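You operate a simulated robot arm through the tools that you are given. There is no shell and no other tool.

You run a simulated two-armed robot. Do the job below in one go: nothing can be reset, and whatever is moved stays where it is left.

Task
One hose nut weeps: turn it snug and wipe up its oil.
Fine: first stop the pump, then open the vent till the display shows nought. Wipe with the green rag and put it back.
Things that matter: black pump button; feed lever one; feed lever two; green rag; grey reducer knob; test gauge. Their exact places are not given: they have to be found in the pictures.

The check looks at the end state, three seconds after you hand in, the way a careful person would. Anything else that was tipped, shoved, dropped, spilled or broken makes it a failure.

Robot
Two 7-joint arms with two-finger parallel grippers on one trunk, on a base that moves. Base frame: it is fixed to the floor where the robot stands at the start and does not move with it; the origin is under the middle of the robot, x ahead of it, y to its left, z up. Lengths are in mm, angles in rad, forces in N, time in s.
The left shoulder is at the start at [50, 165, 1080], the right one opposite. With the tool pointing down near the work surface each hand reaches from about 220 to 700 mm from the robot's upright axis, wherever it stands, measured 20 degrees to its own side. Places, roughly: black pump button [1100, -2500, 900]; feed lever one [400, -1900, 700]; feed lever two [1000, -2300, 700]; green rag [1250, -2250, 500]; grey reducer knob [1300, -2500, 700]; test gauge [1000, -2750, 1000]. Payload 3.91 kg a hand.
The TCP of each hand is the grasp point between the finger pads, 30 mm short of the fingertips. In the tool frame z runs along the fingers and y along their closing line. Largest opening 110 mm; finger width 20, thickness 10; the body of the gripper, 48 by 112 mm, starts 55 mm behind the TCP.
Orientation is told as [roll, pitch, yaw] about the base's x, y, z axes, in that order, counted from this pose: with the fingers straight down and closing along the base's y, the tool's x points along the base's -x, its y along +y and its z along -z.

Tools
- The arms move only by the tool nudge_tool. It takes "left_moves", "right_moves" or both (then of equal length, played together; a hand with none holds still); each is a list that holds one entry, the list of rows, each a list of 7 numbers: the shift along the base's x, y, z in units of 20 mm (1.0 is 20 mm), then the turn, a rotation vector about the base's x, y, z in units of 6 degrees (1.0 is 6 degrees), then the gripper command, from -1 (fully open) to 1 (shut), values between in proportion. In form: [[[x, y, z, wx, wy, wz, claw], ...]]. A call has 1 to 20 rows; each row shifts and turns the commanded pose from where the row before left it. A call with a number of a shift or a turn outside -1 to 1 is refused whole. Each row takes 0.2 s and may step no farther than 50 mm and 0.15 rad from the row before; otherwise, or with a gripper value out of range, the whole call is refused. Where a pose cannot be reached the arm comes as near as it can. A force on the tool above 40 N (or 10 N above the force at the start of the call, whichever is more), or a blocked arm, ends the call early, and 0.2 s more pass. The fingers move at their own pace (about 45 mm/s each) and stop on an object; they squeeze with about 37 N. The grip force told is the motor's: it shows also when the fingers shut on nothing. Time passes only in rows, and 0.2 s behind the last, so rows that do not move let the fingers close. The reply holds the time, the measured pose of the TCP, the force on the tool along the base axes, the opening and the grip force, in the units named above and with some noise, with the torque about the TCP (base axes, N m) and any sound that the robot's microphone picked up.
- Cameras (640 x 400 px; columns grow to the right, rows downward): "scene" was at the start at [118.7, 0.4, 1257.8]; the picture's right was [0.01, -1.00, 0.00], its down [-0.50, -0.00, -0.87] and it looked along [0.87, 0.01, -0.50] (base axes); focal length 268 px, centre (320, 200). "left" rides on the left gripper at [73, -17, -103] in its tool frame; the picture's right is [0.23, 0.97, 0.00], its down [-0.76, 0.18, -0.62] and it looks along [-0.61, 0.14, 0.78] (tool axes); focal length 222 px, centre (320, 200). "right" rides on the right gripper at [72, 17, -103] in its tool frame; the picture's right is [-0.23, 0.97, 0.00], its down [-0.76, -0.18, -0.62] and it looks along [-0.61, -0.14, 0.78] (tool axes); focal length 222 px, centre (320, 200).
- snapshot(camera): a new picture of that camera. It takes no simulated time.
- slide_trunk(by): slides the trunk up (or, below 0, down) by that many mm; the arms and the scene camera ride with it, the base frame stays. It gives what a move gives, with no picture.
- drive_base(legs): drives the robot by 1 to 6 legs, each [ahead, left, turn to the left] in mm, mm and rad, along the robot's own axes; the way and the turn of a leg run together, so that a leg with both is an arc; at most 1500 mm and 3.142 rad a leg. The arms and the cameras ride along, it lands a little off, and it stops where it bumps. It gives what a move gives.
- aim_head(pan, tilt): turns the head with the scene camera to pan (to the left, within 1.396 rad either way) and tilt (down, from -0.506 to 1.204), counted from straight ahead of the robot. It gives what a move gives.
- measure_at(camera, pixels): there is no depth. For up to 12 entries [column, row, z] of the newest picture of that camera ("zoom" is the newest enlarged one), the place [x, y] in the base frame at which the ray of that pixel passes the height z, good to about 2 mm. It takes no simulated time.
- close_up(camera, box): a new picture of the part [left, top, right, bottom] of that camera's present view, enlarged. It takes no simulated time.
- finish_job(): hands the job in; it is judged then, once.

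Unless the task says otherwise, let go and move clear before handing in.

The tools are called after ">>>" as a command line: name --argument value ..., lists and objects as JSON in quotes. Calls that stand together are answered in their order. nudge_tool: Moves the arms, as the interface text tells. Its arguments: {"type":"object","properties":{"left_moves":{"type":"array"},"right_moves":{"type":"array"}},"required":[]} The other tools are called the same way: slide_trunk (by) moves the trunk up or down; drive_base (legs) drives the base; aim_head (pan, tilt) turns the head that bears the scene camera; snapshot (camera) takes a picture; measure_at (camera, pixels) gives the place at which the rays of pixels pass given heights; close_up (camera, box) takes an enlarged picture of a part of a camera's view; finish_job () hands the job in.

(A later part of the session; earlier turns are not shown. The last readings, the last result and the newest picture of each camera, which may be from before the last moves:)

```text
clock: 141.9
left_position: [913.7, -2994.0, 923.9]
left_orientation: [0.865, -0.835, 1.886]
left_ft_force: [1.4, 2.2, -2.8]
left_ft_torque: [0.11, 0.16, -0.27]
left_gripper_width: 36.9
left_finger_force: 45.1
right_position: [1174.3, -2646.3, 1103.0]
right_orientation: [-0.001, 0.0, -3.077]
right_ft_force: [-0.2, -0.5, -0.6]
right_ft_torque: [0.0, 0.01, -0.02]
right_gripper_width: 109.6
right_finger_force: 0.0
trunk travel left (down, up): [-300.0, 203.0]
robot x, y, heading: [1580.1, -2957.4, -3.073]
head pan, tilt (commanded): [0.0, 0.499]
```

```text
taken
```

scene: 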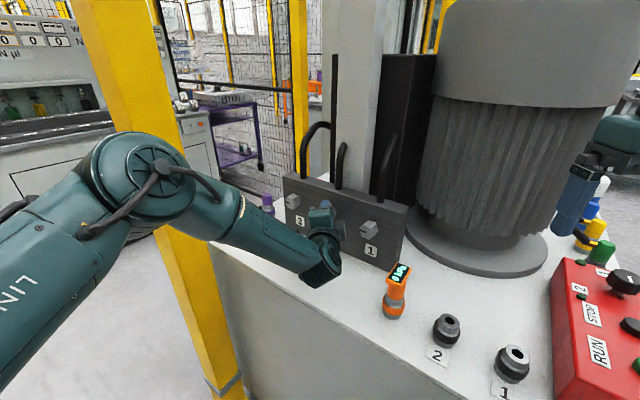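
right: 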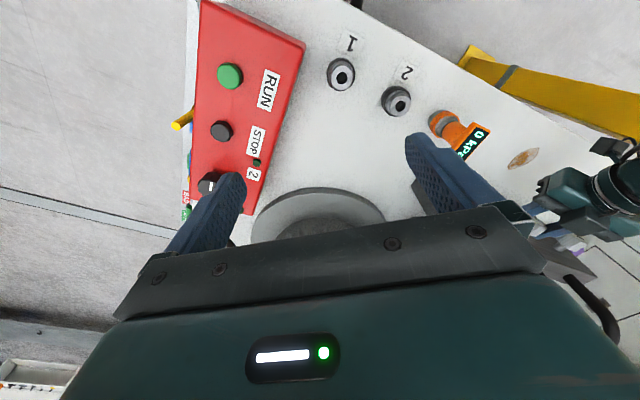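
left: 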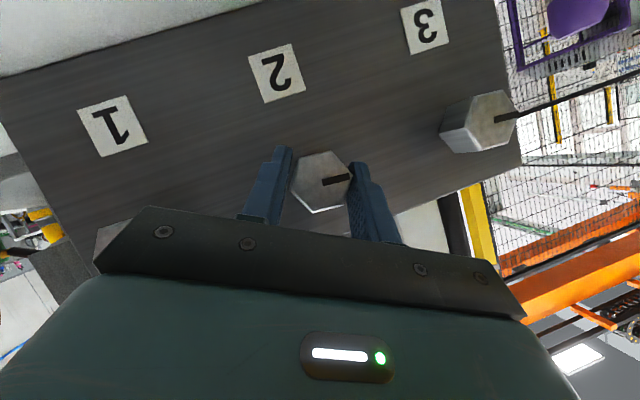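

Gripped again (36.9 mm). I'll turn 3° clockwise and read the torque.

>>> nudge_tool --left_moves '[[[0, 0, 0, -0.4285, 0.2575, 0, 1]]]'

>>> close_up --camera "left" --box '[240, 80, 540, 240]'

```text
clock: 142.3
left_position: [914.1, -2993.3, 922.8]
left_orientation: [0.922, -0.8, 1.845]
left_ft_force: [3.8, 2.6, -4.8]
left_ft_torque: [0.4, 0.56, -0.43]
left_gripper_width: 37.2
left_finger_force: 45.2
right_position: [1175.9, -2647.6, 1103.7]
right_orientation: [0.0, 0.001, -3.076]
right_ft_force: [0.5, 0.7, 0.8]
right_ft_torque: [0.01, 0.02, -0.01]
right_gripper_width: 110.0
right_finger_force: 0.1
trunk travel left (down, up): [-300.0, 203.0]
robot x, y, heading: [1574.9, -2957.7, -3.072]
head pan, tilt (commanded): [0.0, 0.499]
```

```text
2.13 times, centred on (390, 160) of left
```

zoom: 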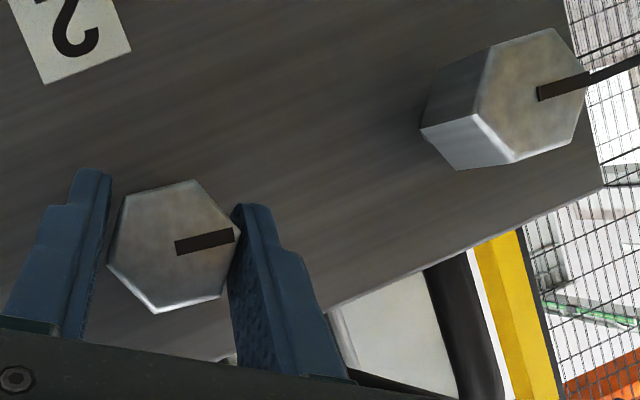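

The torque about the nut axis is still about zero. I'll turn another 3° and compare the marks at higher zoom.

>>> nudge_tool --left_moves '[[[0, 0, 0, -0.4285, 0.2575, 0, 1]]]'

>>> close_up --camera "left" --box '[270, 130, 370, 230]'

>>> close_up --camera "left" --box '[420, 60, 540, 180]'

```text
clock: 142.7
left_position: [914.5, -2992.7, 923.4]
left_orientation: [0.977, -0.764, 1.807]
left_ft_force: [5.7, 6.2, -2.0]
left_ft_torque: [0.48, -0.31, -0.11]
left_gripper_width: 37.2
left_finger_force: 45.0
right_position: [1175.9, -2647.1, 1102.5]
right_orientation: [0.001, 0.001, -3.075]
right_ft_force: [-0.4, 0.0, 1.3]
right_ft_torque: [-0.01, 0.01, 0.05]
right_gripper_width: 110.0
right_finger_force: 0.0
trunk travel left (down, up): [-300.0, 203.0]
robot x, y, heading: [1575.4, -2963.2, -3.079]
head pan, tilt (commanded): [0.0, 0.499]
```

```text
4.00 times, centred on (320, 180) of left
```

zoom: 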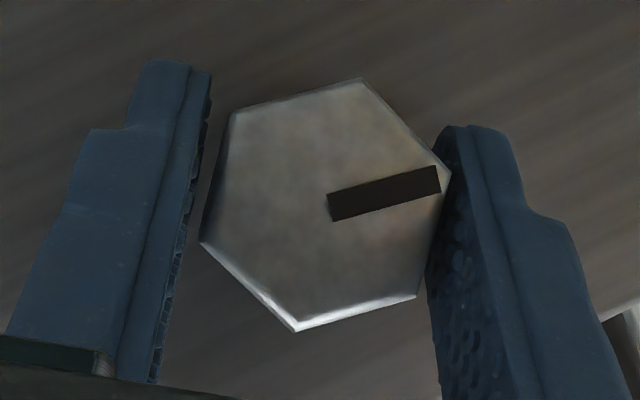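

```text
3.33 times, centred on (480, 120) of left
```

zoom: 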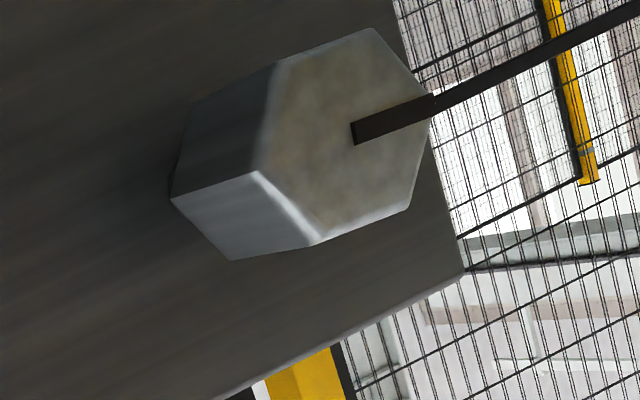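

Now the torque about the nut axis has jumped to about -0.57 N·m (it was near zero before): the nut is coming up snug. One more 2° step to confirm the stop.

>>> nudge_tool --left_moves '[[[0, 0, 0, -0.2857, 0.1717, 0, 1]]]'

>>> close_up --camera "left" --box '[270, 130, 370, 230]'

```text
clock: 143.1
left_position: [914.1, -2993.0, 922.9]
left_orientation: [1.006, -0.738, 1.782]
left_ft_force: [6.2, 6.9, -3.9]
left_ft_torque: [0.57, -0.52, -0.13]
left_gripper_width: 37.4
left_finger_force: 45.3
right_position: [1175.4, -2646.0, 1102.3]
right_orientation: [0.003, -0.001, -3.075]
right_ft_force: [0.8, 0.4, 0.2]
right_ft_torque: [0.05, 0.0, 0.02]
right_gripper_width: 110.2
right_finger_force: 0.2
trunk travel left (down, up): [-300.0, 203.0]
robot x, y, heading: [1579.4, -2957.5, -3.075]
head pan, tilt (commanded): [0.0, 0.499]
```

```text
4.00 times, centred on (320, 180) of left
```

zoom: 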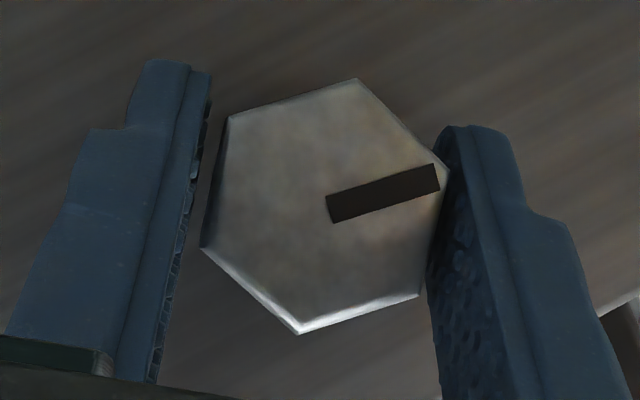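

The nut now slips slightly against the pads and the torque has risen to about 0.76 N·m: nut 2 is snug. I'll open, draw back and lift the hand away.

>>> nudge_tool --left_moves '[[[0, 0, 0, 0, 0, 0, -0.09], [0, 0, 0, 0, 0, 0, -0.09], [0, 0, 0, 0, 0, 0, -0.09], [0.72, -0.14, 0.32, 0, 0, 0, -0.09], [0.72, -0.14, 0.32, 0, 0, 0, -0.09], [0.72, -0.14, 0.32, 0, 0, 0, -0.09], [0.72, -0.14, 0.32, 0, 0, 0, -0.09], [0.72, -0.14, 0.32, 0, 0, 0, -0.09], [0.72, -0.14, 0.32, 0, 0, 0, -0.09], [0.5, -0.1, 0.98, 0, 0, 0, -0.09], [0.5, -0.1, 0.98, 0, 0, 0, -0.09], [0.5, -0.1, 0.98, 0, 0, 0, -0.09], [0.5, -0.1, 0.98, 0, 0, 0, -0.09], [0.5, -0.1, 0.98, 0, 0, 0, -0.09], [0.5, -0.1, 0.98, 0, 0, 0, -0.09], [0.5, -0.1, 0.98, 0, 0, 0, -0.09]]]'

>>> snapshot --camera "scene"

>>> close_up --camera "left" --box '[160, 0, 480, 180]'

```text
clock: 146.5
left_position: [1070.4, -3025.8, 1099.4]
left_orientation: [1.009, -0.737, 1.785]
left_ft_force: [0.2, -0.6, 0.8]
left_ft_torque: [-0.01, -0.02, 0.0]
left_gripper_width: 59.6
left_finger_force: 0.0
right_position: [1175.1, -2645.8, 1103.3]
right_orientation: [0.001, 0.0, -3.076]
right_ft_force: [-0.2, -0.4, 0.2]
right_ft_torque: [0.03, 0.02, 0.03]
right_gripper_width: 109.9
right_finger_force: 0.2
trunk travel left (down, up): [-300.0, 203.0]
robot x, y, heading: [1573.4, -2961.7, -3.076]
head pan, tilt (commanded): [0.0, 0.499]
```

```text
taken
```

scene: 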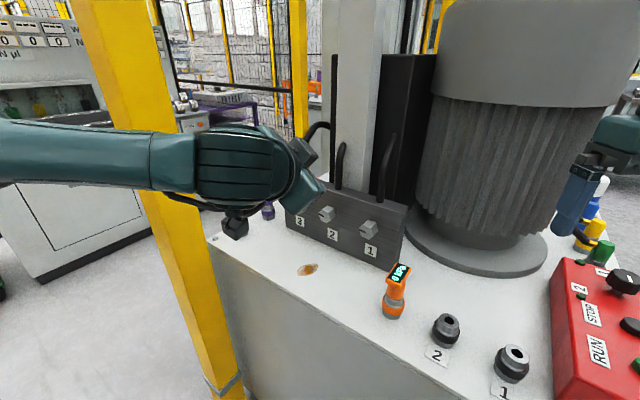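

```text
2.00 times, centred on (320, 90) of left
```

zoom: 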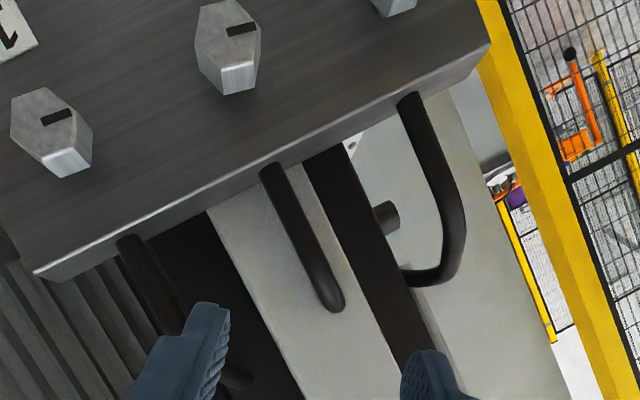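

Nut 2's mark is at or a hair past the line of nut 1's, and nothing else moved. Now I'll bring the left hand back to pointing down, then drive to the front for the rag.

>>> nudge_tool --left_moves '[[[0, 0, 0, 0.775, -0.466, 0, -1], [0, 0, 0, 0.775, -0.466, 0, -1], [0, 0, 0, 0.775, -0.466, 0, -1], [0, 0, 0, 0.775, -0.466, 0, -1], [0, 0, 0, 0.775, -0.466, 0, -1], [0, 0, 0, 0.775, -0.466, 0, -1], [0, 0, 0, 0.775, -0.466, 0, -1], [0.3, 0, 0.1, -0.515, -0.857, 0, -1], [0.3, 0, 0.1, -0.515, -0.857, 0, -1], [0.3, 0, 0.1, -0.515, -0.857, 0, -1], [0.3, 0, 0.1, -0.515, -0.857, 0, -1], [0.3, 0, 0.1, -0.515, -0.857, 0, -1], [0, 0, 0, -0.515, -0.857, 0, -1], [0, 0, 0, -0.515, -0.857, 0, -1], [0, 0, 0, -0.515, -0.857, 0, -1], [0, 0, 0, -0.515, -0.857, 0, -1], [0, 0, 0, -0.515, -0.857, 0, -1]]]'

>>> nudge_tool --left_moves '[[[0, 0, 0, 0, 0, 0.97, -1], [0, 0, 0, 0, 0, 0.97, -1], [0, 0, 0, 0, 0, 0.97, -1], [0, 0, 0, 0, 0, 0.97, -1], [0, 0, 0, 0, 0, 0.97, -1], [0, 0, 0, 0, 0, 0.97, -1]]]'

>>> snapshot --camera "scene"

>>> snapshot --camera "left"

```text
clock: 150.1
left_position: [1099.3, -3024.8, 1107.9]
left_orientation: [0.009, 0.011, 2.588]
left_ft_force: [-0.2, 0.0, -0.2]
left_ft_torque: [-0.02, -0.02, 0.0]
left_gripper_width: 110.1
left_finger_force: 0.0
right_position: [1174.5, -2647.5, 1102.2]
right_orientation: [-0.002, 0.0, -3.075]
right_ft_force: [0.6, -0.1, 0.4]
right_ft_torque: [0.02, -0.01, -0.01]
right_gripper_width: 110.0
right_finger_force: 0.0
trunk travel left (down, up): [-300.0, 203.0]
robot x, y, heading: [1575.2, -2965.8, -3.073]
head pan, tilt (commanded): [0.0, 0.499]
```

```text
clock: 151.5
left_position: [1100.3, -3025.6, 1108.1]
left_orientation: [0.009, 0.009, -3.08]
left_ft_force: [1.0, 0.9, 0.0]
left_ft_torque: [-0.01, 0.03, 0.03]
left_gripper_width: 110.3
left_finger_force: 0.0
right_position: [1175.3, -2645.7, 1102.9]
right_orientation: [-0.001, 0.0, -3.077]
right_ft_force: [-0.2, -0.7, 0.1]
right_ft_torque: [0.0, 0.0, 0.05]
right_gripper_width: 110.0
right_finger_force: 0.1
trunk travel left (down, up): [-300.0, 203.0]
robot x, y, heading: [1575.9, -2961.2, -3.074]
head pan, tilt (commanded): [0.0, 0.499]
```

```text
taken
```

scene: 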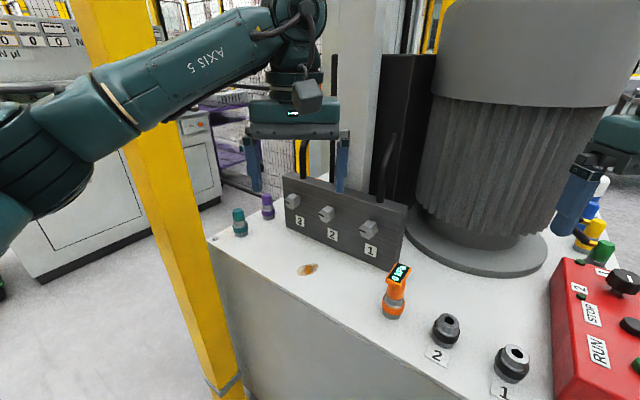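

```text
taken
```

left: 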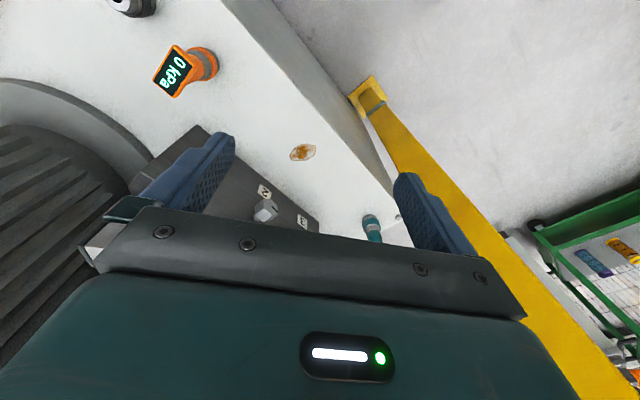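

Before leaving I'll take the oil patch's place from both cameras (scene 308,269; left 303,152), with the table at z≈800.

>>> measure_at --camera "scene" --pixels '[[308, 269, 790], [308, 269, 800], [308, 269, 810], [298, 272, 800], [319, 265, 800]]'

>>> measure_at --camera "left" --pixels '[[303, 152, 790], [303, 152, 800], [303, 152, 810], [290, 154, 800], [316, 148, 800]]'

>>> close_up --camera "left" --box '[270, 120, 340, 180]'

>>> close_up --camera "scene" --box '[280, 245, 340, 290]'

```text
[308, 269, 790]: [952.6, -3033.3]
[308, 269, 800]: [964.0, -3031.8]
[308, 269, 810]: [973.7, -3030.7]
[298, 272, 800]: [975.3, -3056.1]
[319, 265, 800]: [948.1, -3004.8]
```

```text
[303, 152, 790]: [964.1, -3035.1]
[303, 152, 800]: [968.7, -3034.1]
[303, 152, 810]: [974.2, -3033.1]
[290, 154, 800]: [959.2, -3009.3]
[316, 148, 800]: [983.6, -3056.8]
```

```text
6.67 times, centred on (305, 150) of left
```

zoom: 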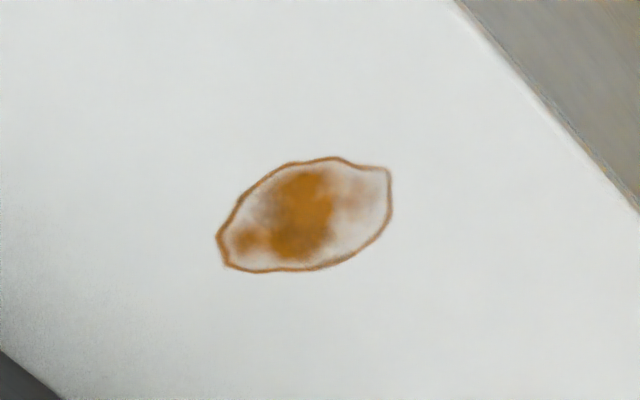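

```text
8.89 times, centred on (310, 268) of scene
```

zoom: 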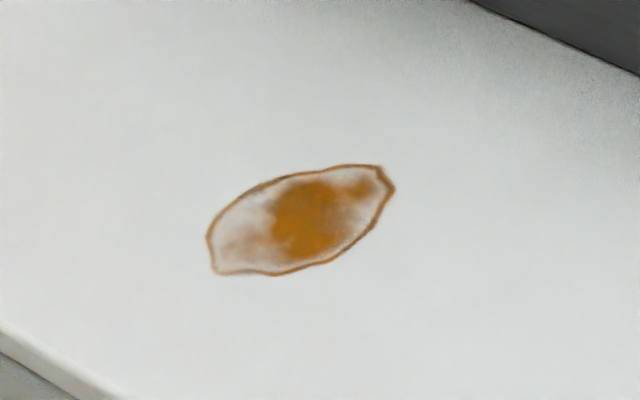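

The oil patch centre is about (968,-3032), roughly 60 × 35 mm, table at z≈803. Now I'll drive to the front of the bench for the rag.

>>> drive_base --legs '[[0, 0, -0.48], [0, -1150, 0], [0, 0, 1.43], [0, -650, 0]]'

>>> aim_head --pan 0.1 --tilt 0.65

>>> snapshot --camera "scene"

```text
clock: 172.5
left_position: [1247.4, -2010.7, 1108.2]
left_orientation: [0.009, 0.009, -2.123]
left_ft_force: [0.4, -0.7, 0.4]
left_ft_torque: [0.03, -0.03, 0.02]
left_gripper_width: 110.0
left_finger_force: 0.1
right_position: [980.8, -1732.2, 1103.6]
right_orientation: [0.0, 0.0, -2.115]
right_ft_force: [-0.6, -1.1, 0.7]
right_ft_torque: [-0.05, 0.0, 0.01]
right_gripper_width: 110.2
right_finger_force: 0.1
trunk travel left (down, up): [-300.0, 203.0]
robot x, y, heading: [1466.3, -1584.4, -2.112]
head pan, tilt (commanded): [0.0, 0.499]
```

```text
clock: 173.2
left_position: [1247.8, -2011.5, 1108.1]
left_orientation: [0.008, 0.009, -2.123]
left_ft_force: [0.8, -0.4, 0.1]
left_ft_torque: [0.0, 0.06, 0.05]
left_gripper_width: 110.1
left_finger_force: 0.1
right_position: [980.8, -1733.6, 1102.2]
right_orientation: [-0.001, -0.001, -2.115]
right_ft_force: [-0.5, 0.6, 0.0]
right_ft_torque: [-0.03, 0.0, 0.02]
right_gripper_width: 109.9
right_finger_force: 0.1
trunk travel left (down, up): [-300.0, 203.0]
robot x, y, heading: [1469.1, -1586.2, -2.109]
head pan, tilt (commanded): [0.099, 0.649]
```

```text
taken
```

scene: 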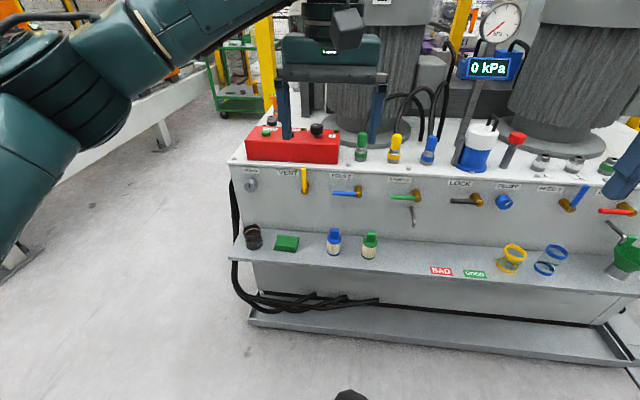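

The display still shows 0 kPa (488,68) and the rag lies at (287,243). I'll move 150 mm left and 230 mm closer.

>>> drive_base --legs '[[0, 150, -0.022], [230, 0, 0]]'

>>> snapshot --camera "scene"

>>> snapshot --camera "left"

```text
clock: 176.5
left_position: [1243.7, -2275.8, 1108.0]
left_orientation: [0.01, 0.009, -2.142]
left_ft_force: [0.3, -0.5, 0.2]
left_ft_torque: [0.04, -0.02, 0.05]
left_gripper_width: 109.7
left_finger_force: 0.1
right_position: [982.0, -1991.4, 1102.8]
right_orientation: [-0.002, 0.0, -2.131]
right_ft_force: [-0.2, -0.2, -0.7]
right_ft_torque: [0.02, -0.02, 0.01]
right_gripper_width: 110.0
right_finger_force: 0.1
trunk travel left (down, up): [-300.0, 203.0]
robot x, y, heading: [1473.3, -1849.6, -2.127]
head pan, tilt (commanded): [0.099, 0.649]
```

```text
taken
```

scene: 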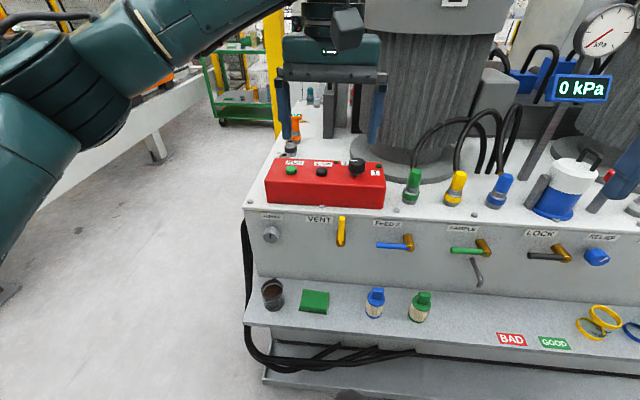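

```text
taken
```

left: 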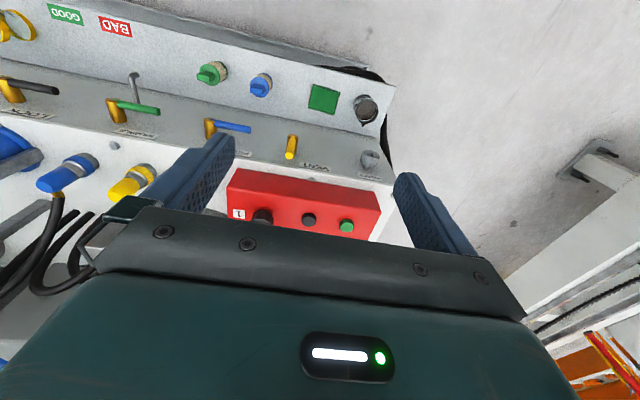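

Robot at s≈1333, n≈533. I'll zoom on the rag from both cameras and triangulate its corners.

>>> close_up --camera "left" --box '[280, 60, 400, 140]'

>>> close_up --camera "scene" --box '[255, 265, 375, 340]'

```text
5.00 times, centred on (340, 100) of left
```

zoom: 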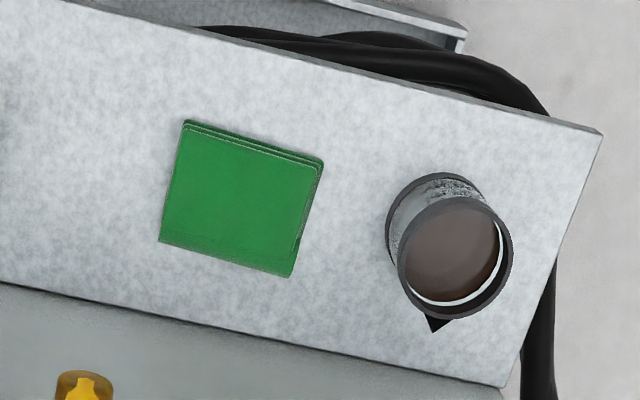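

```text
5.33 times, centred on (315, 302) of scene
```

zoom: 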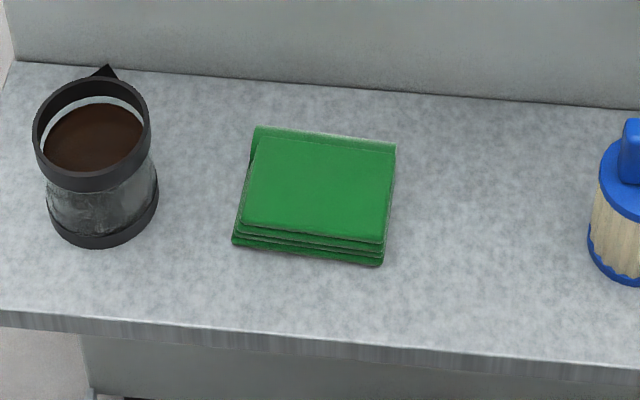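

>>> measure_at --camera "zoom" --pixels '[[233, 243, 490], [233, 243, 520], [383, 265, 490], [383, 265, 520], [395, 145, 500], [395, 145, 530], [256, 128, 500], [256, 128, 530], [150, 185, 560], [45, 140, 560], [315, 185, 500], [315, 185, 530]]'

>>> close_up --camera "left" --box '[280, 60, 400, 140]'

>>> measure_at --camera "zoom" --pixels '[[323, 161, 490], [323, 161, 520], [185, 121, 490], [185, 121, 520], [160, 241, 500], [160, 241, 530], [290, 277, 500], [290, 277, 530], [240, 203, 500], [240, 203, 530], [510, 255, 560], [400, 260, 560]]'

```text
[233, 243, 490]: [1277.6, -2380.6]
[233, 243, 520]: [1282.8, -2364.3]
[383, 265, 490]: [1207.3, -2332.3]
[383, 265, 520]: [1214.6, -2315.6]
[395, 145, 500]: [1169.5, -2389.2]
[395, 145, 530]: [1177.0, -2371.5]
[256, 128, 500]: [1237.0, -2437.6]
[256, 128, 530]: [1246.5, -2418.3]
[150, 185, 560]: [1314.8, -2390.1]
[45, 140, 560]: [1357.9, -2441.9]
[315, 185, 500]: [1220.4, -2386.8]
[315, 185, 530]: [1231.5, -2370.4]
```

```text
5.00 times, centred on (340, 100) of left
```

zoom: 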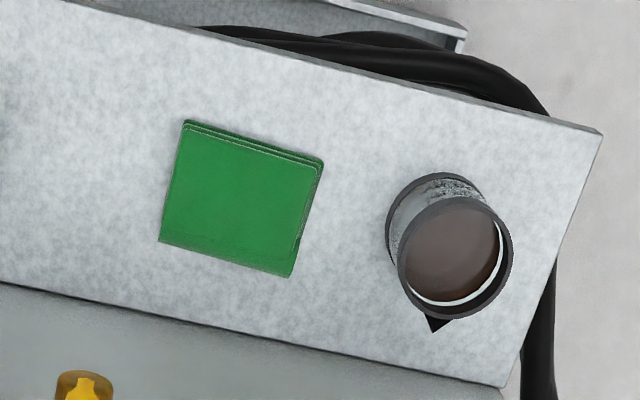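

```text
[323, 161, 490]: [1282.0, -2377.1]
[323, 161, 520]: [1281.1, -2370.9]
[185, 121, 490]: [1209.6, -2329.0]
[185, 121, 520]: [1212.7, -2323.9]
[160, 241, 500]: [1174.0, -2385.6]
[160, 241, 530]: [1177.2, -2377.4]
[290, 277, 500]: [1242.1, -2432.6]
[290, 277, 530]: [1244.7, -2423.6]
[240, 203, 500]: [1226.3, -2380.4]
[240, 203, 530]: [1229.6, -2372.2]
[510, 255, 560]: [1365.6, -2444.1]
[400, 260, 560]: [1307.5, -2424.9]
```

The rag's centre is at about (1226.5,-2378), 85 × 66 mm, top z≈515, shelf z≈498. It lies low, so I'll lower the trunk 200 mm first.

>>> slide_trunk --by -200

>>> snapshot --camera "left"

>>> snapshot --camera "scene"

```text
clock: 178.6
left_position: [1243.9, -2273.8, 908.6]
left_orientation: [0.009, 0.008, -2.143]
left_ft_force: [-0.9, 0.3, -0.7]
left_ft_torque: [0.02, 0.0, -0.01]
left_gripper_width: 110.2
left_finger_force: 0.0
right_position: [983.1, -1990.5, 903.6]
right_orientation: [0.0, 0.001, -2.131]
right_ft_force: [-0.4, -0.1, 0.2]
right_ft_torque: [-0.01, 0.03, -0.01]
right_gripper_width: 109.8
right_finger_force: 0.0
trunk travel left (down, up): [-100.0, 403.0]
robot x, y, heading: [1475.9, -1851.6, -2.128]
head pan, tilt (commanded): [0.099, 0.649]
```

```text
taken
```

left: 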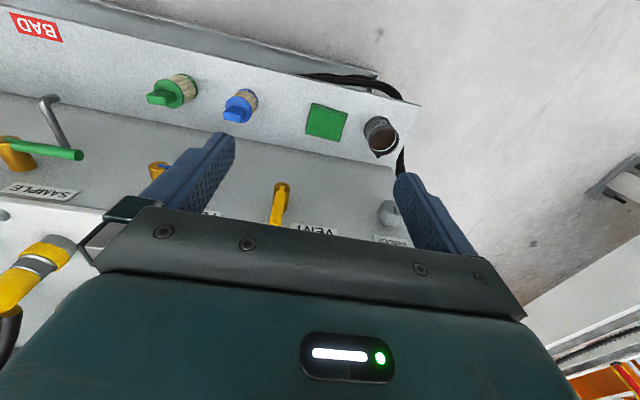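

```text
taken
```

scene: 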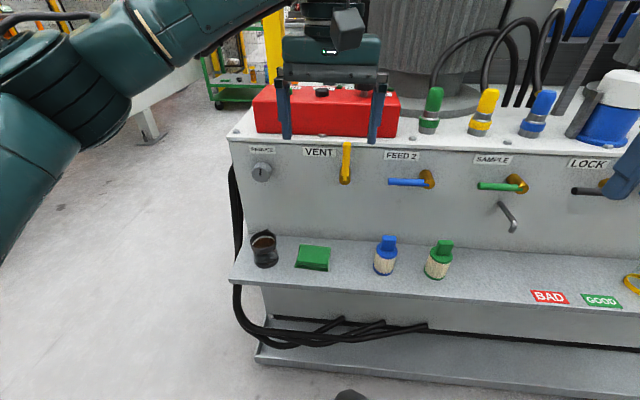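

The way down in front of the face is clear. I'll lower the left hand to z≈650 and bring it over the rag, fingers fully open.

>>> nudge_tool --left_moves '[[[0, 0, -0.99, 0, 0, -0.23, -1], [0, 0, -0.99, 0, 0, 0, -1], [0, 0, -0.99, 0, 0, 0, -1], [0, 0, -0.99, 0, 0, 0, -1], [0, 0, -0.99, 0, 0, 0, -1], [0, 0, -0.99, 0, 0, 0, -1], [0, 0, -0.99, 0, 0, 0, -1], [0, 0, -0.99, 0, 0, 0, -1], [0, 0, -0.99, 0, 0, 0, -1], [0, 0, -0.99, 0, 0, 0, -1], [0, 0, -0.99, 0, 0, 0, -1], [0, 0, -0.99, 0, 0, 0, -1], [-0.145, -0.867, 0, 0, 0, 0, -1], [-0.145, -0.867, 0, 0, 0, 0, -1], [-0.145, -0.867, 0, 0, 0, 0, -1], [-0.145, -0.867, 0, 0, 0, 0, -1], [-0.145, -0.867, 0, 0, 0, 0, -1], [-0.145, -0.867, 0, 0, 0, 0, -1]]]'

>>> snapshot --camera "left"

>>> snapshot --camera "scene"

```text
clock: 182.4
left_position: [1226.6, -2377.5, 670.9]
left_orientation: [0.008, 0.009, -2.165]
left_ft_force: [1.2, 0.3, -0.6]
left_ft_torque: [-0.01, -0.01, -0.02]
left_gripper_width: 110.3
left_finger_force: 0.0
right_position: [982.4, -1991.5, 903.5]
right_orientation: [-0.002, 0.002, -2.132]
right_ft_force: [-0.4, 0.0, -0.4]
right_ft_torque: [0.01, 0.01, -0.01]
right_gripper_width: 110.1
right_finger_force: 0.0
trunk travel left (down, up): [-100.0, 403.0]
robot x, y, heading: [1474.9, -1856.7, -2.133]
head pan, tilt (commanded): [0.099, 0.649]
```

```text
taken
```

left: 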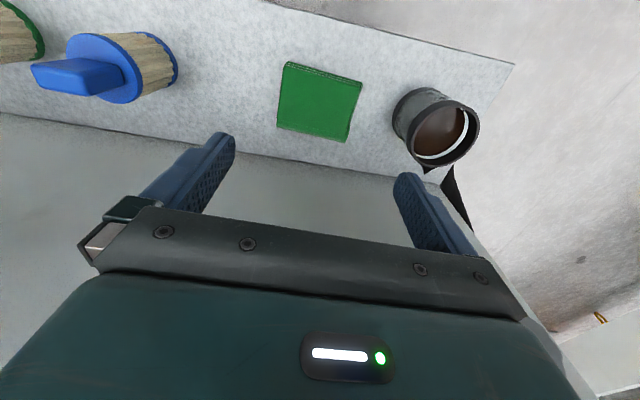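

```text
taken
```

scene: 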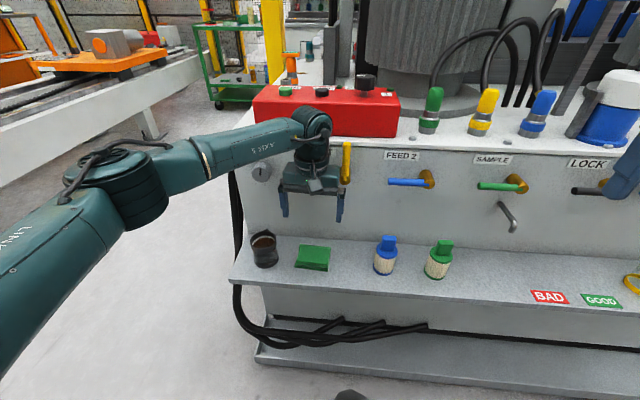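

The rag lies centred under the hand (left 319,103) with both fingers clear of it and of the cup. I'll lower to fingertips at about z=510.

>>> nudge_tool --left_moves '[[[0, 0, -0.93, 0, 0, 0, -1], [0, 0, -0.93, 0, 0, 0, -1], [0, 0, -0.93, 0, 0, 0, -1], [0, 0, -0.93, 0, 0, 0, -1], [0, 0, -0.93, 0, 0, 0, -1], [0, 0, -0.93, 0, 0, 0, -1], [0, 0, -0.93, 0, 0, 0, -1]]]'

>>> snapshot --camera "left"

>>> close_up --camera "scene" --box '[220, 150, 400, 300]'

```text
clock: 184.0
left_position: [1227.0, -2376.9, 539.4]
left_orientation: [0.009, 0.008, -2.166]
left_ft_force: [0.0, 0.1, -1.0]
left_ft_torque: [-0.05, 0.01, -0.04]
left_gripper_width: 110.0
left_finger_force: 0.1
right_position: [983.0, -1991.5, 902.9]
right_orientation: [0.0, 0.0, -2.132]
right_ft_force: [0.1, 0.0, 0.2]
right_ft_torque: [-0.03, 0.0, 0.02]
right_gripper_width: 110.0
right_finger_force: 0.1
trunk travel left (down, up): [-100.0, 403.0]
robot x, y, heading: [1476.7, -1853.6, -2.132]
head pan, tilt (commanded): [0.099, 0.649]
```

```text
taken
```

left: 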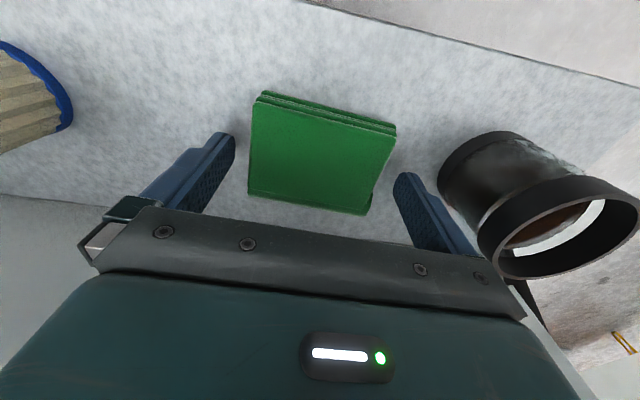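

```text
2.67 times, centred on (310, 225) of scene
```

zoom: 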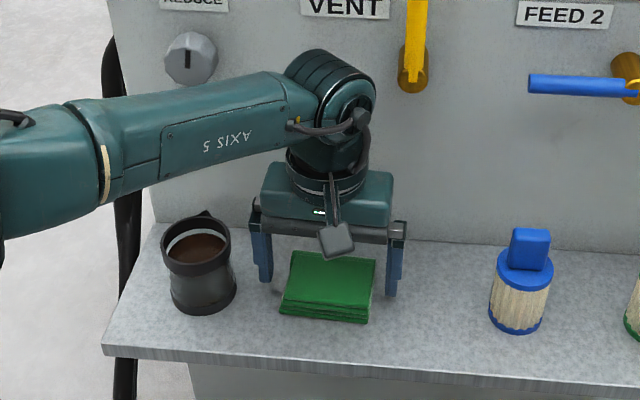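

The fingers straddle the rag evenly (rag cols 250–382 at its middle, fingers outside). I'll go down 5 mm more and close on it.

>>> nudge_tool --left_moves '[[[0, 0, -0.25, 0, 0, 0, -1], [0, 0, 0, 0, 0, 0, -0.3], [0, 0, 0, 0, 0, 0, 0.2], [0, 0, 0, 0, 0, 0, 1], [0, 0, 0, 0, 0, 0, 1], [0, 0, 0, 0, 0, 0, 1], [0, 0, 0, 0, 0, 0, 1]]]'

>>> snapshot --camera "left"

>>> close_up --camera "scene" --box '[220, 150, 400, 300]'

```text
clock: 185.6
left_position: [1225.2, -2378.9, 536.2]
left_orientation: [0.007, 0.009, -2.167]
left_ft_force: [-0.7, 0.5, 0.3]
left_ft_torque: [0.0, 0.0, -0.01]
left_gripper_width: 84.5
left_finger_force: 37.4
right_position: [981.8, -1991.3, 903.1]
right_orientation: [0.0, 0.001, -2.132]
right_ft_force: [0.2, 0.0, -0.2]
right_ft_torque: [-0.03, 0.02, 0.01]
right_gripper_width: 110.0
right_finger_force: 0.1
trunk travel left (down, up): [-100.0, 403.0]
robot x, y, heading: [1469.5, -1851.8, -2.134]
head pan, tilt (commanded): [0.099, 0.649]
```

```text
taken
```

left: 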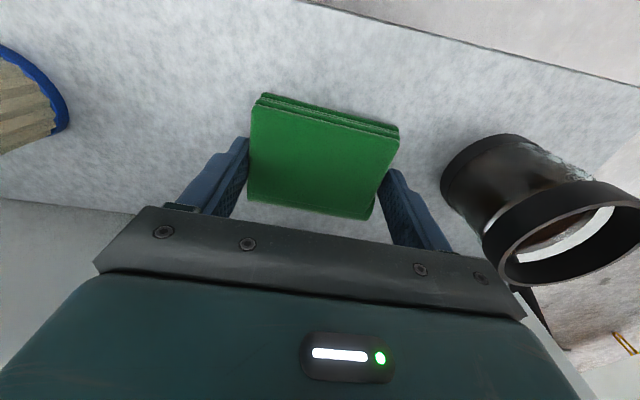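

```text
2.67 times, centred on (310, 225) of scene
```

zoom: 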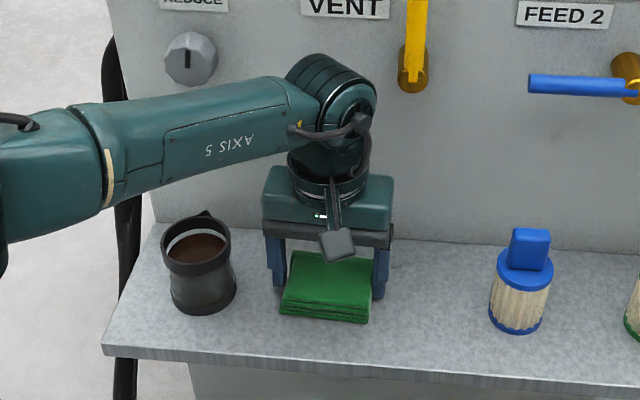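

The fingers hold the rag at 84.5 mm with 37 N. I'll lift it 60 mm and check that it came along.

>>> nudge_tool --left_moves '[[[0, 0, 0.5, 0, 0, 0, 1], [0, 0, 0.5, 0, 0, 0, 1], [0, 0, 1, 0, 0, 0, 1], [0, 0, 1, 0, 0, 0, 1]]]'

>>> snapshot --camera "left"

>>> close_up --camera "scene" --box '[220, 130, 400, 280]'

```text
clock: 186.6
left_position: [1228.4, -2378.9, 595.1]
left_orientation: [0.008, 0.008, -2.163]
left_ft_force: [-1.0, -0.8, -0.7]
left_ft_torque: [-0.01, 0.0, 0.01]
left_gripper_width: 84.8
left_finger_force: 36.7
right_position: [982.2, -1990.9, 903.2]
right_orientation: [0.001, 0.0, -2.132]
right_ft_force: [0.0, 0.7, 0.7]
right_ft_torque: [0.02, 0.01, 0.04]
right_gripper_width: 109.9
right_finger_force: 0.0
trunk travel left (down, up): [-100.0, 403.0]
robot x, y, heading: [1470.1, -1847.9, -2.132]
head pan, tilt (commanded): [0.099, 0.649]
```

```text
taken
```

left: 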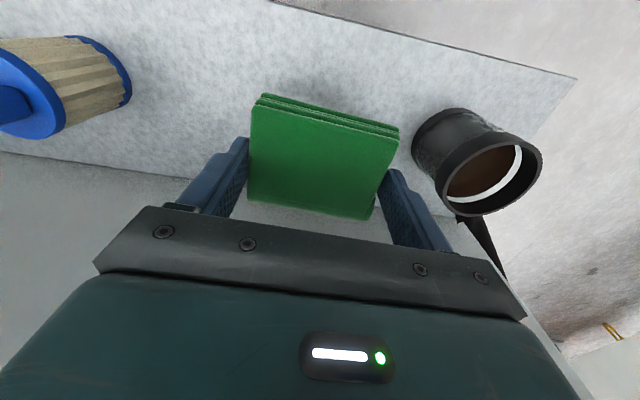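

```text
2.67 times, centred on (310, 205) of scene
```

zoom: 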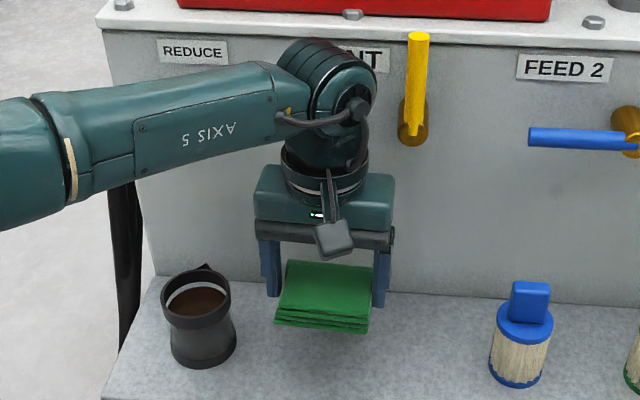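

The rag is firmly held. I'll bring it back from the face and up to a carrying height.

>>> nudge_tool --left_moves '[[[0, 0, 1, 0, 0, 0, 1], [0, 0, 1, 0, 0, 0, 1], [0.53, 0.85, 0.2, 0, 0, 0, 1], [0.53, 0.85, 0.2, 0, 0, 0, 1], [0.53, 0.85, 0.2, 0, 0, 0, 1], [0.53, 0.85, 0.2, 0, 0, 0, 1], [0.53, 0.85, 0.2, 0, 0, 0, 1], [0, 0, 1, 0, 0, 0, 1], [0, 0, 1, 0, 0, 0, 1], [0, 0, 1, 0, 0, 0, 1], [0, 0, 1, 0, 0, 0, 1], [0, 0, 1, 0, 0, 0, 1], [0, 0, 1, 0, 0, 0, 1], [0, 0, 1, 0, 0, 0, 1], [0, 0, 1, 0, 0, 0, 1], [0, 0, 1, 0, 0, 0, 1], [0, 0, 1, 0, 0, 0, 1], [0, 0, 1, 0, 0, 0, 1], [0, 0, 1, 0, 0, 0, 1], [0, 0, 0, 0, 0, 0, 1]]]'

>>> slide_trunk --by 200

>>> snapshot --camera "left"

>>> snapshot --camera "scene"

```text
clock: 190.8
left_position: [1279.1, -2293.8, 895.8]
left_orientation: [0.008, 0.009, -2.168]
left_ft_force: [0.0, -0.5, -0.9]
left_ft_torque: [0.0, -0.02, -0.02]
left_gripper_width: 84.8
left_finger_force: 37.0
right_position: [983.0, -1990.0, 903.4]
right_orientation: [0.001, -0.001, -2.133]
right_ft_force: [-0.1, -0.6, -0.5]
right_ft_torque: [-0.04, 0.03, 0.01]
right_gripper_width: 110.0
right_finger_force: 0.0
trunk travel left (down, up): [-100.0, 403.0]
robot x, y, heading: [1468.8, -1850.3, -2.129]
head pan, tilt (commanded): [0.099, 0.649]
```

```text
clock: 193.0
left_position: [1279.3, -2293.3, 1095.7]
left_orientation: [0.009, 0.008, -2.164]
left_ft_force: [-0.7, -0.1, 0.6]
left_ft_torque: [0.01, 0.03, 0.01]
left_gripper_width: 84.6
left_finger_force: 37.5
right_position: [982.6, -1991.7, 1103.7]
right_orientation: [-0.001, -0.001, -2.134]
right_ft_force: [0.4, -0.1, 0.1]
right_ft_torque: [0.0, -0.01, -0.02]
right_gripper_width: 109.8
right_finger_force: 0.0
trunk travel left (down, up): [-300.0, 203.0]
robot x, y, heading: [1476.2, -1855.6, -2.131]
head pan, tilt (commanded): [0.099, 0.649]
```

```text
taken
```

left: 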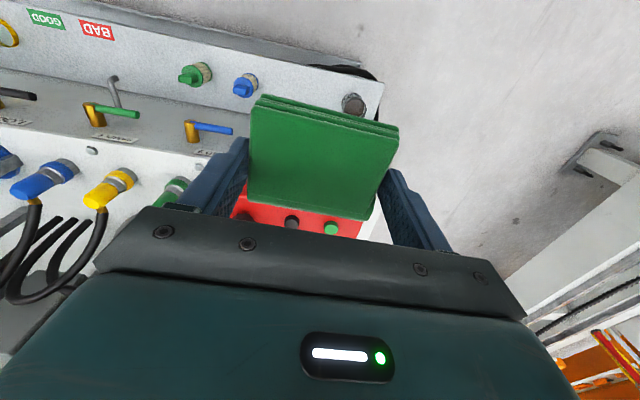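

```text
taken
```

scene: 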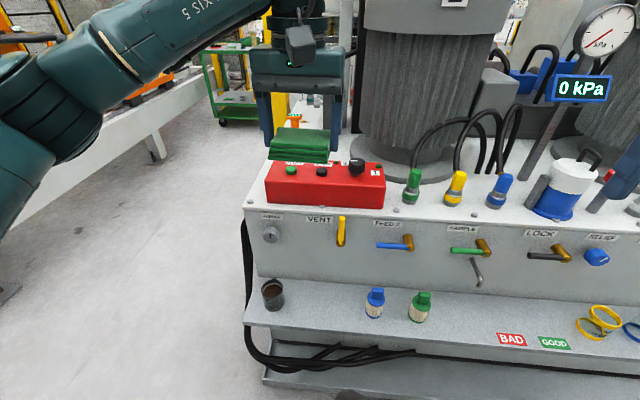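

The rag is in hand at z≈1080 and the display still reads 0 kPa. I'll drive back to the same stance at the bench's left end.

>>> drive_base --legs '[[-260, 0, 0], [0, 690, 0], [0, 0, -1.571], [0, 1150, 0], [0, 0, 0.62]]'

>>> aim_head --pan 0.0 --tilt 0.5

>>> snapshot --camera "scene"

>>> snapshot --camera "left"

```text
clock: 216.4
left_position: [1133.4, -3110.3, 1095.7]
left_orientation: [0.008, 0.009, -3.086]
left_ft_force: [-0.2, 0.1, -0.7]
left_ft_torque: [0.02, -0.01, 0.0]
left_gripper_width: 84.6
left_finger_force: 37.4
right_position: [1194.4, -2691.2, 1102.7]
right_orientation: [0.0, 0.001, -3.053]
right_ft_force: [0.4, -0.7, -0.1]
right_ft_torque: [0.0, 0.05, -0.02]
right_gripper_width: 110.2
right_finger_force: 0.1
trunk travel left (down, up): [-300.0, 203.0]
robot x, y, heading: [1601.4, -2996.6, -3.05]
head pan, tilt (commanded): [0.099, 0.649]
```

```text
clock: 217.1
left_position: [1133.2, -3109.3, 1095.5]
left_orientation: [0.009, 0.008, -3.086]
left_ft_force: [-0.5, -0.5, 0.1]
left_ft_torque: [0.01, -0.03, 0.0]
left_gripper_width: 84.7
left_finger_force: 37.1
right_position: [1193.6, -2689.0, 1103.2]
right_orientation: [0.001, 0.0, -3.051]
right_ft_force: [-0.8, -0.3, 0.7]
right_ft_torque: [-0.01, 0.0, 0.03]
right_gripper_width: 109.7
right_finger_force: 0.0
trunk travel left (down, up): [-300.0, 203.0]
robot x, y, heading: [1600.0, -2994.4, -3.049]
head pan, tilt (commanded): [0.0, 0.499]
```

```text
taken
```

scene: 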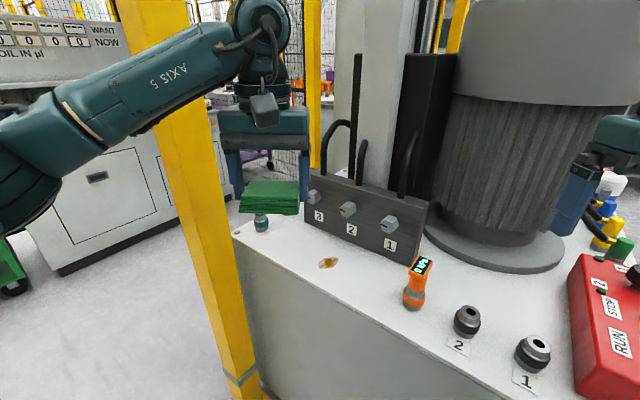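

```text
taken
```

left: 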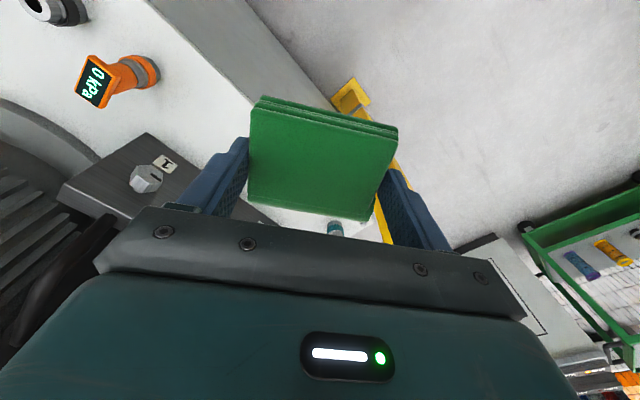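

The rag is still held (84.7 mm). I'll yaw the hand to line up with the manifold and bring the rag above the oil patch at TCP z≈900.

>>> nudge_tool --left_moves '[[[0, 0, 0, 0, 0, -0.96, 1], [0, 0, 0, 0, 0, -0.96, 1], [0, 0, 0, 0, 0, -0.96, 1], [0, 0, 0, 0, 0, -0.96, 1], [0, 0, 0, 0, 0, -0.96, 1], [0, 0, 0, 0, 0, -0.96, 1], [-0.82, 0.39, -0.7, 0, 0, 0, 1], [-0.82, 0.39, -0.7, 0, 0, 0, 1], [-0.82, 0.39, -0.7, 0, 0, 0, 1], [-0.82, 0.39, -0.7, 0, 0, 0, 1], [-0.82, 0.39, -0.7, 0, 0, 0, 1], [-0.82, 0.39, -0.7, 0, 0, 0, 1], [-0.82, 0.39, -0.7, 0, 0, 0, 1], [-0.82, 0.39, -0.7, 0, 0, 0, 1]]]'

>>> snapshot --camera "scene"

>>> snapshot --camera "left"

```text
clock: 220.1
left_position: [1027.0, -3059.8, 1004.1]
left_orientation: [0.009, 0.009, 2.593]
left_ft_force: [-0.4, -0.1, 0.1]
left_ft_torque: [0.01, -0.02, 0.01]
left_gripper_width: 84.8
left_finger_force: 37.0
left hand out of reach, approached as far as the arm can: row 13, 14
right_position: [1194.1, -2690.5, 1103.1]
right_orientation: [-0.001, 0.0, -3.052]
right_ft_force: [-0.3, -0.3, 0.4]
right_ft_torque: [0.02, 0.01, -0.01]
right_gripper_width: 110.0
right_finger_force: 0.2
trunk travel left (down, up): [-300.0, 203.0]
robot x, y, heading: [1603.6, -2996.9, -3.049]
head pan, tilt (commanded): [0.0, 0.499]
```

```text
taken
```

scene: 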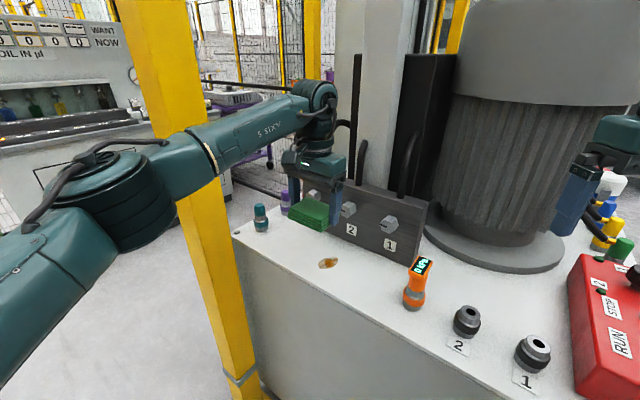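

```text
taken
```

left: 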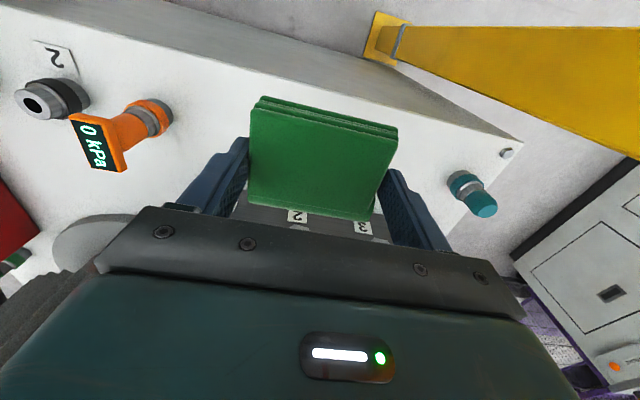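

The arm ran out of reach at (1027,-3060,1004) because I stand about 45 mm farther off than before. I'll draw the hand back 100 mm, then drive 70 mm closer and turn 0.2 rad right so the patch lies more to my left.

>>> nudge_tool --left_moves '[[[1, 0, 0.2, 0, 0, 0, 1], [1, 0, 0.2, 0, 0, 0, 1], [1, 0, 0.2, 0, 0, 0, 1], [1, 0, 0.2, 0, 0, 0, 1], [1, 0, 0.2, 0, 0, 0, 1]]]'

>>> drive_base --legs '[[70, 0, 0], [0, 0, -0.2]]'

>>> snapshot --camera "scene"

>>> snapshot --camera "left"

```text
clock: 221.3
left_position: [1125.7, -3059.4, 1026.2]
left_orientation: [0.009, 0.007, 2.597]
left_ft_force: [0.8, -0.1, -0.3]
left_ft_torque: [0.0, -0.01, 0.02]
left_gripper_width: 84.8
left_finger_force: 37.1
right_position: [1192.4, -2690.7, 1104.3]
right_orientation: [-0.001, 0.0, -3.053]
right_ft_force: [0.4, 0.2, -0.7]
right_ft_torque: [-0.03, 0.01, 0.0]
right_gripper_width: 109.8
right_finger_force: 0.0
trunk travel left (down, up): [-300.0, 203.0]
robot x, y, heading: [1600.0, -2995.5, -3.053]
head pan, tilt (commanded): [0.0, 0.499]
```

```text
clock: 223.1
left_position: [1051.5, -2967.5, 1026.0]
left_orientation: [0.01, 0.008, 2.389]
left_ft_force: [0.5, 0.3, 0.3]
left_ft_torque: [0.01, 0.0, 0.01]
left_gripper_width: 84.7
left_finger_force: 37.0
right_position: [1193.1, -2619.2, 1103.0]
right_orientation: [0.0, 0.001, 3.027]
right_ft_force: [0.0, 0.5, 0.5]
right_ft_torque: [0.01, 0.0, -0.01]
right_gripper_width: 109.9
right_finger_force: 0.0
trunk travel left (down, up): [-300.0, 203.0]
robot x, y, heading: [1530.8, -3002.7, 3.027]
head pan, tilt (commanded): [0.0, 0.499]
```

```text
taken
```

scene: 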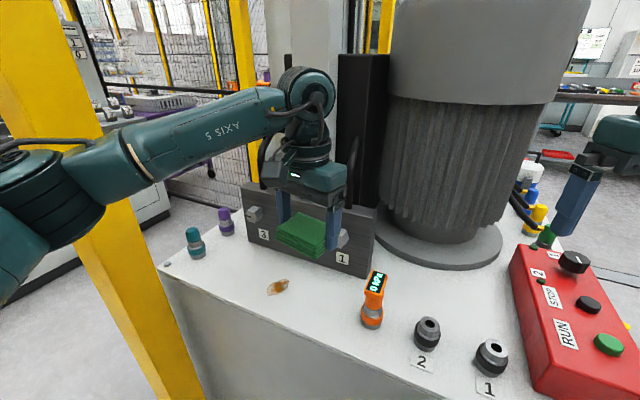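

```text
taken
```

left: 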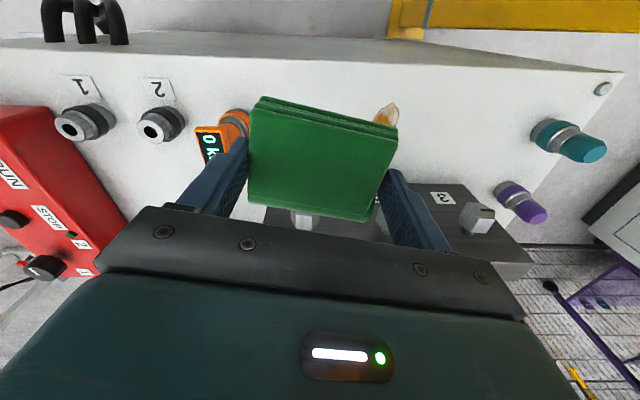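

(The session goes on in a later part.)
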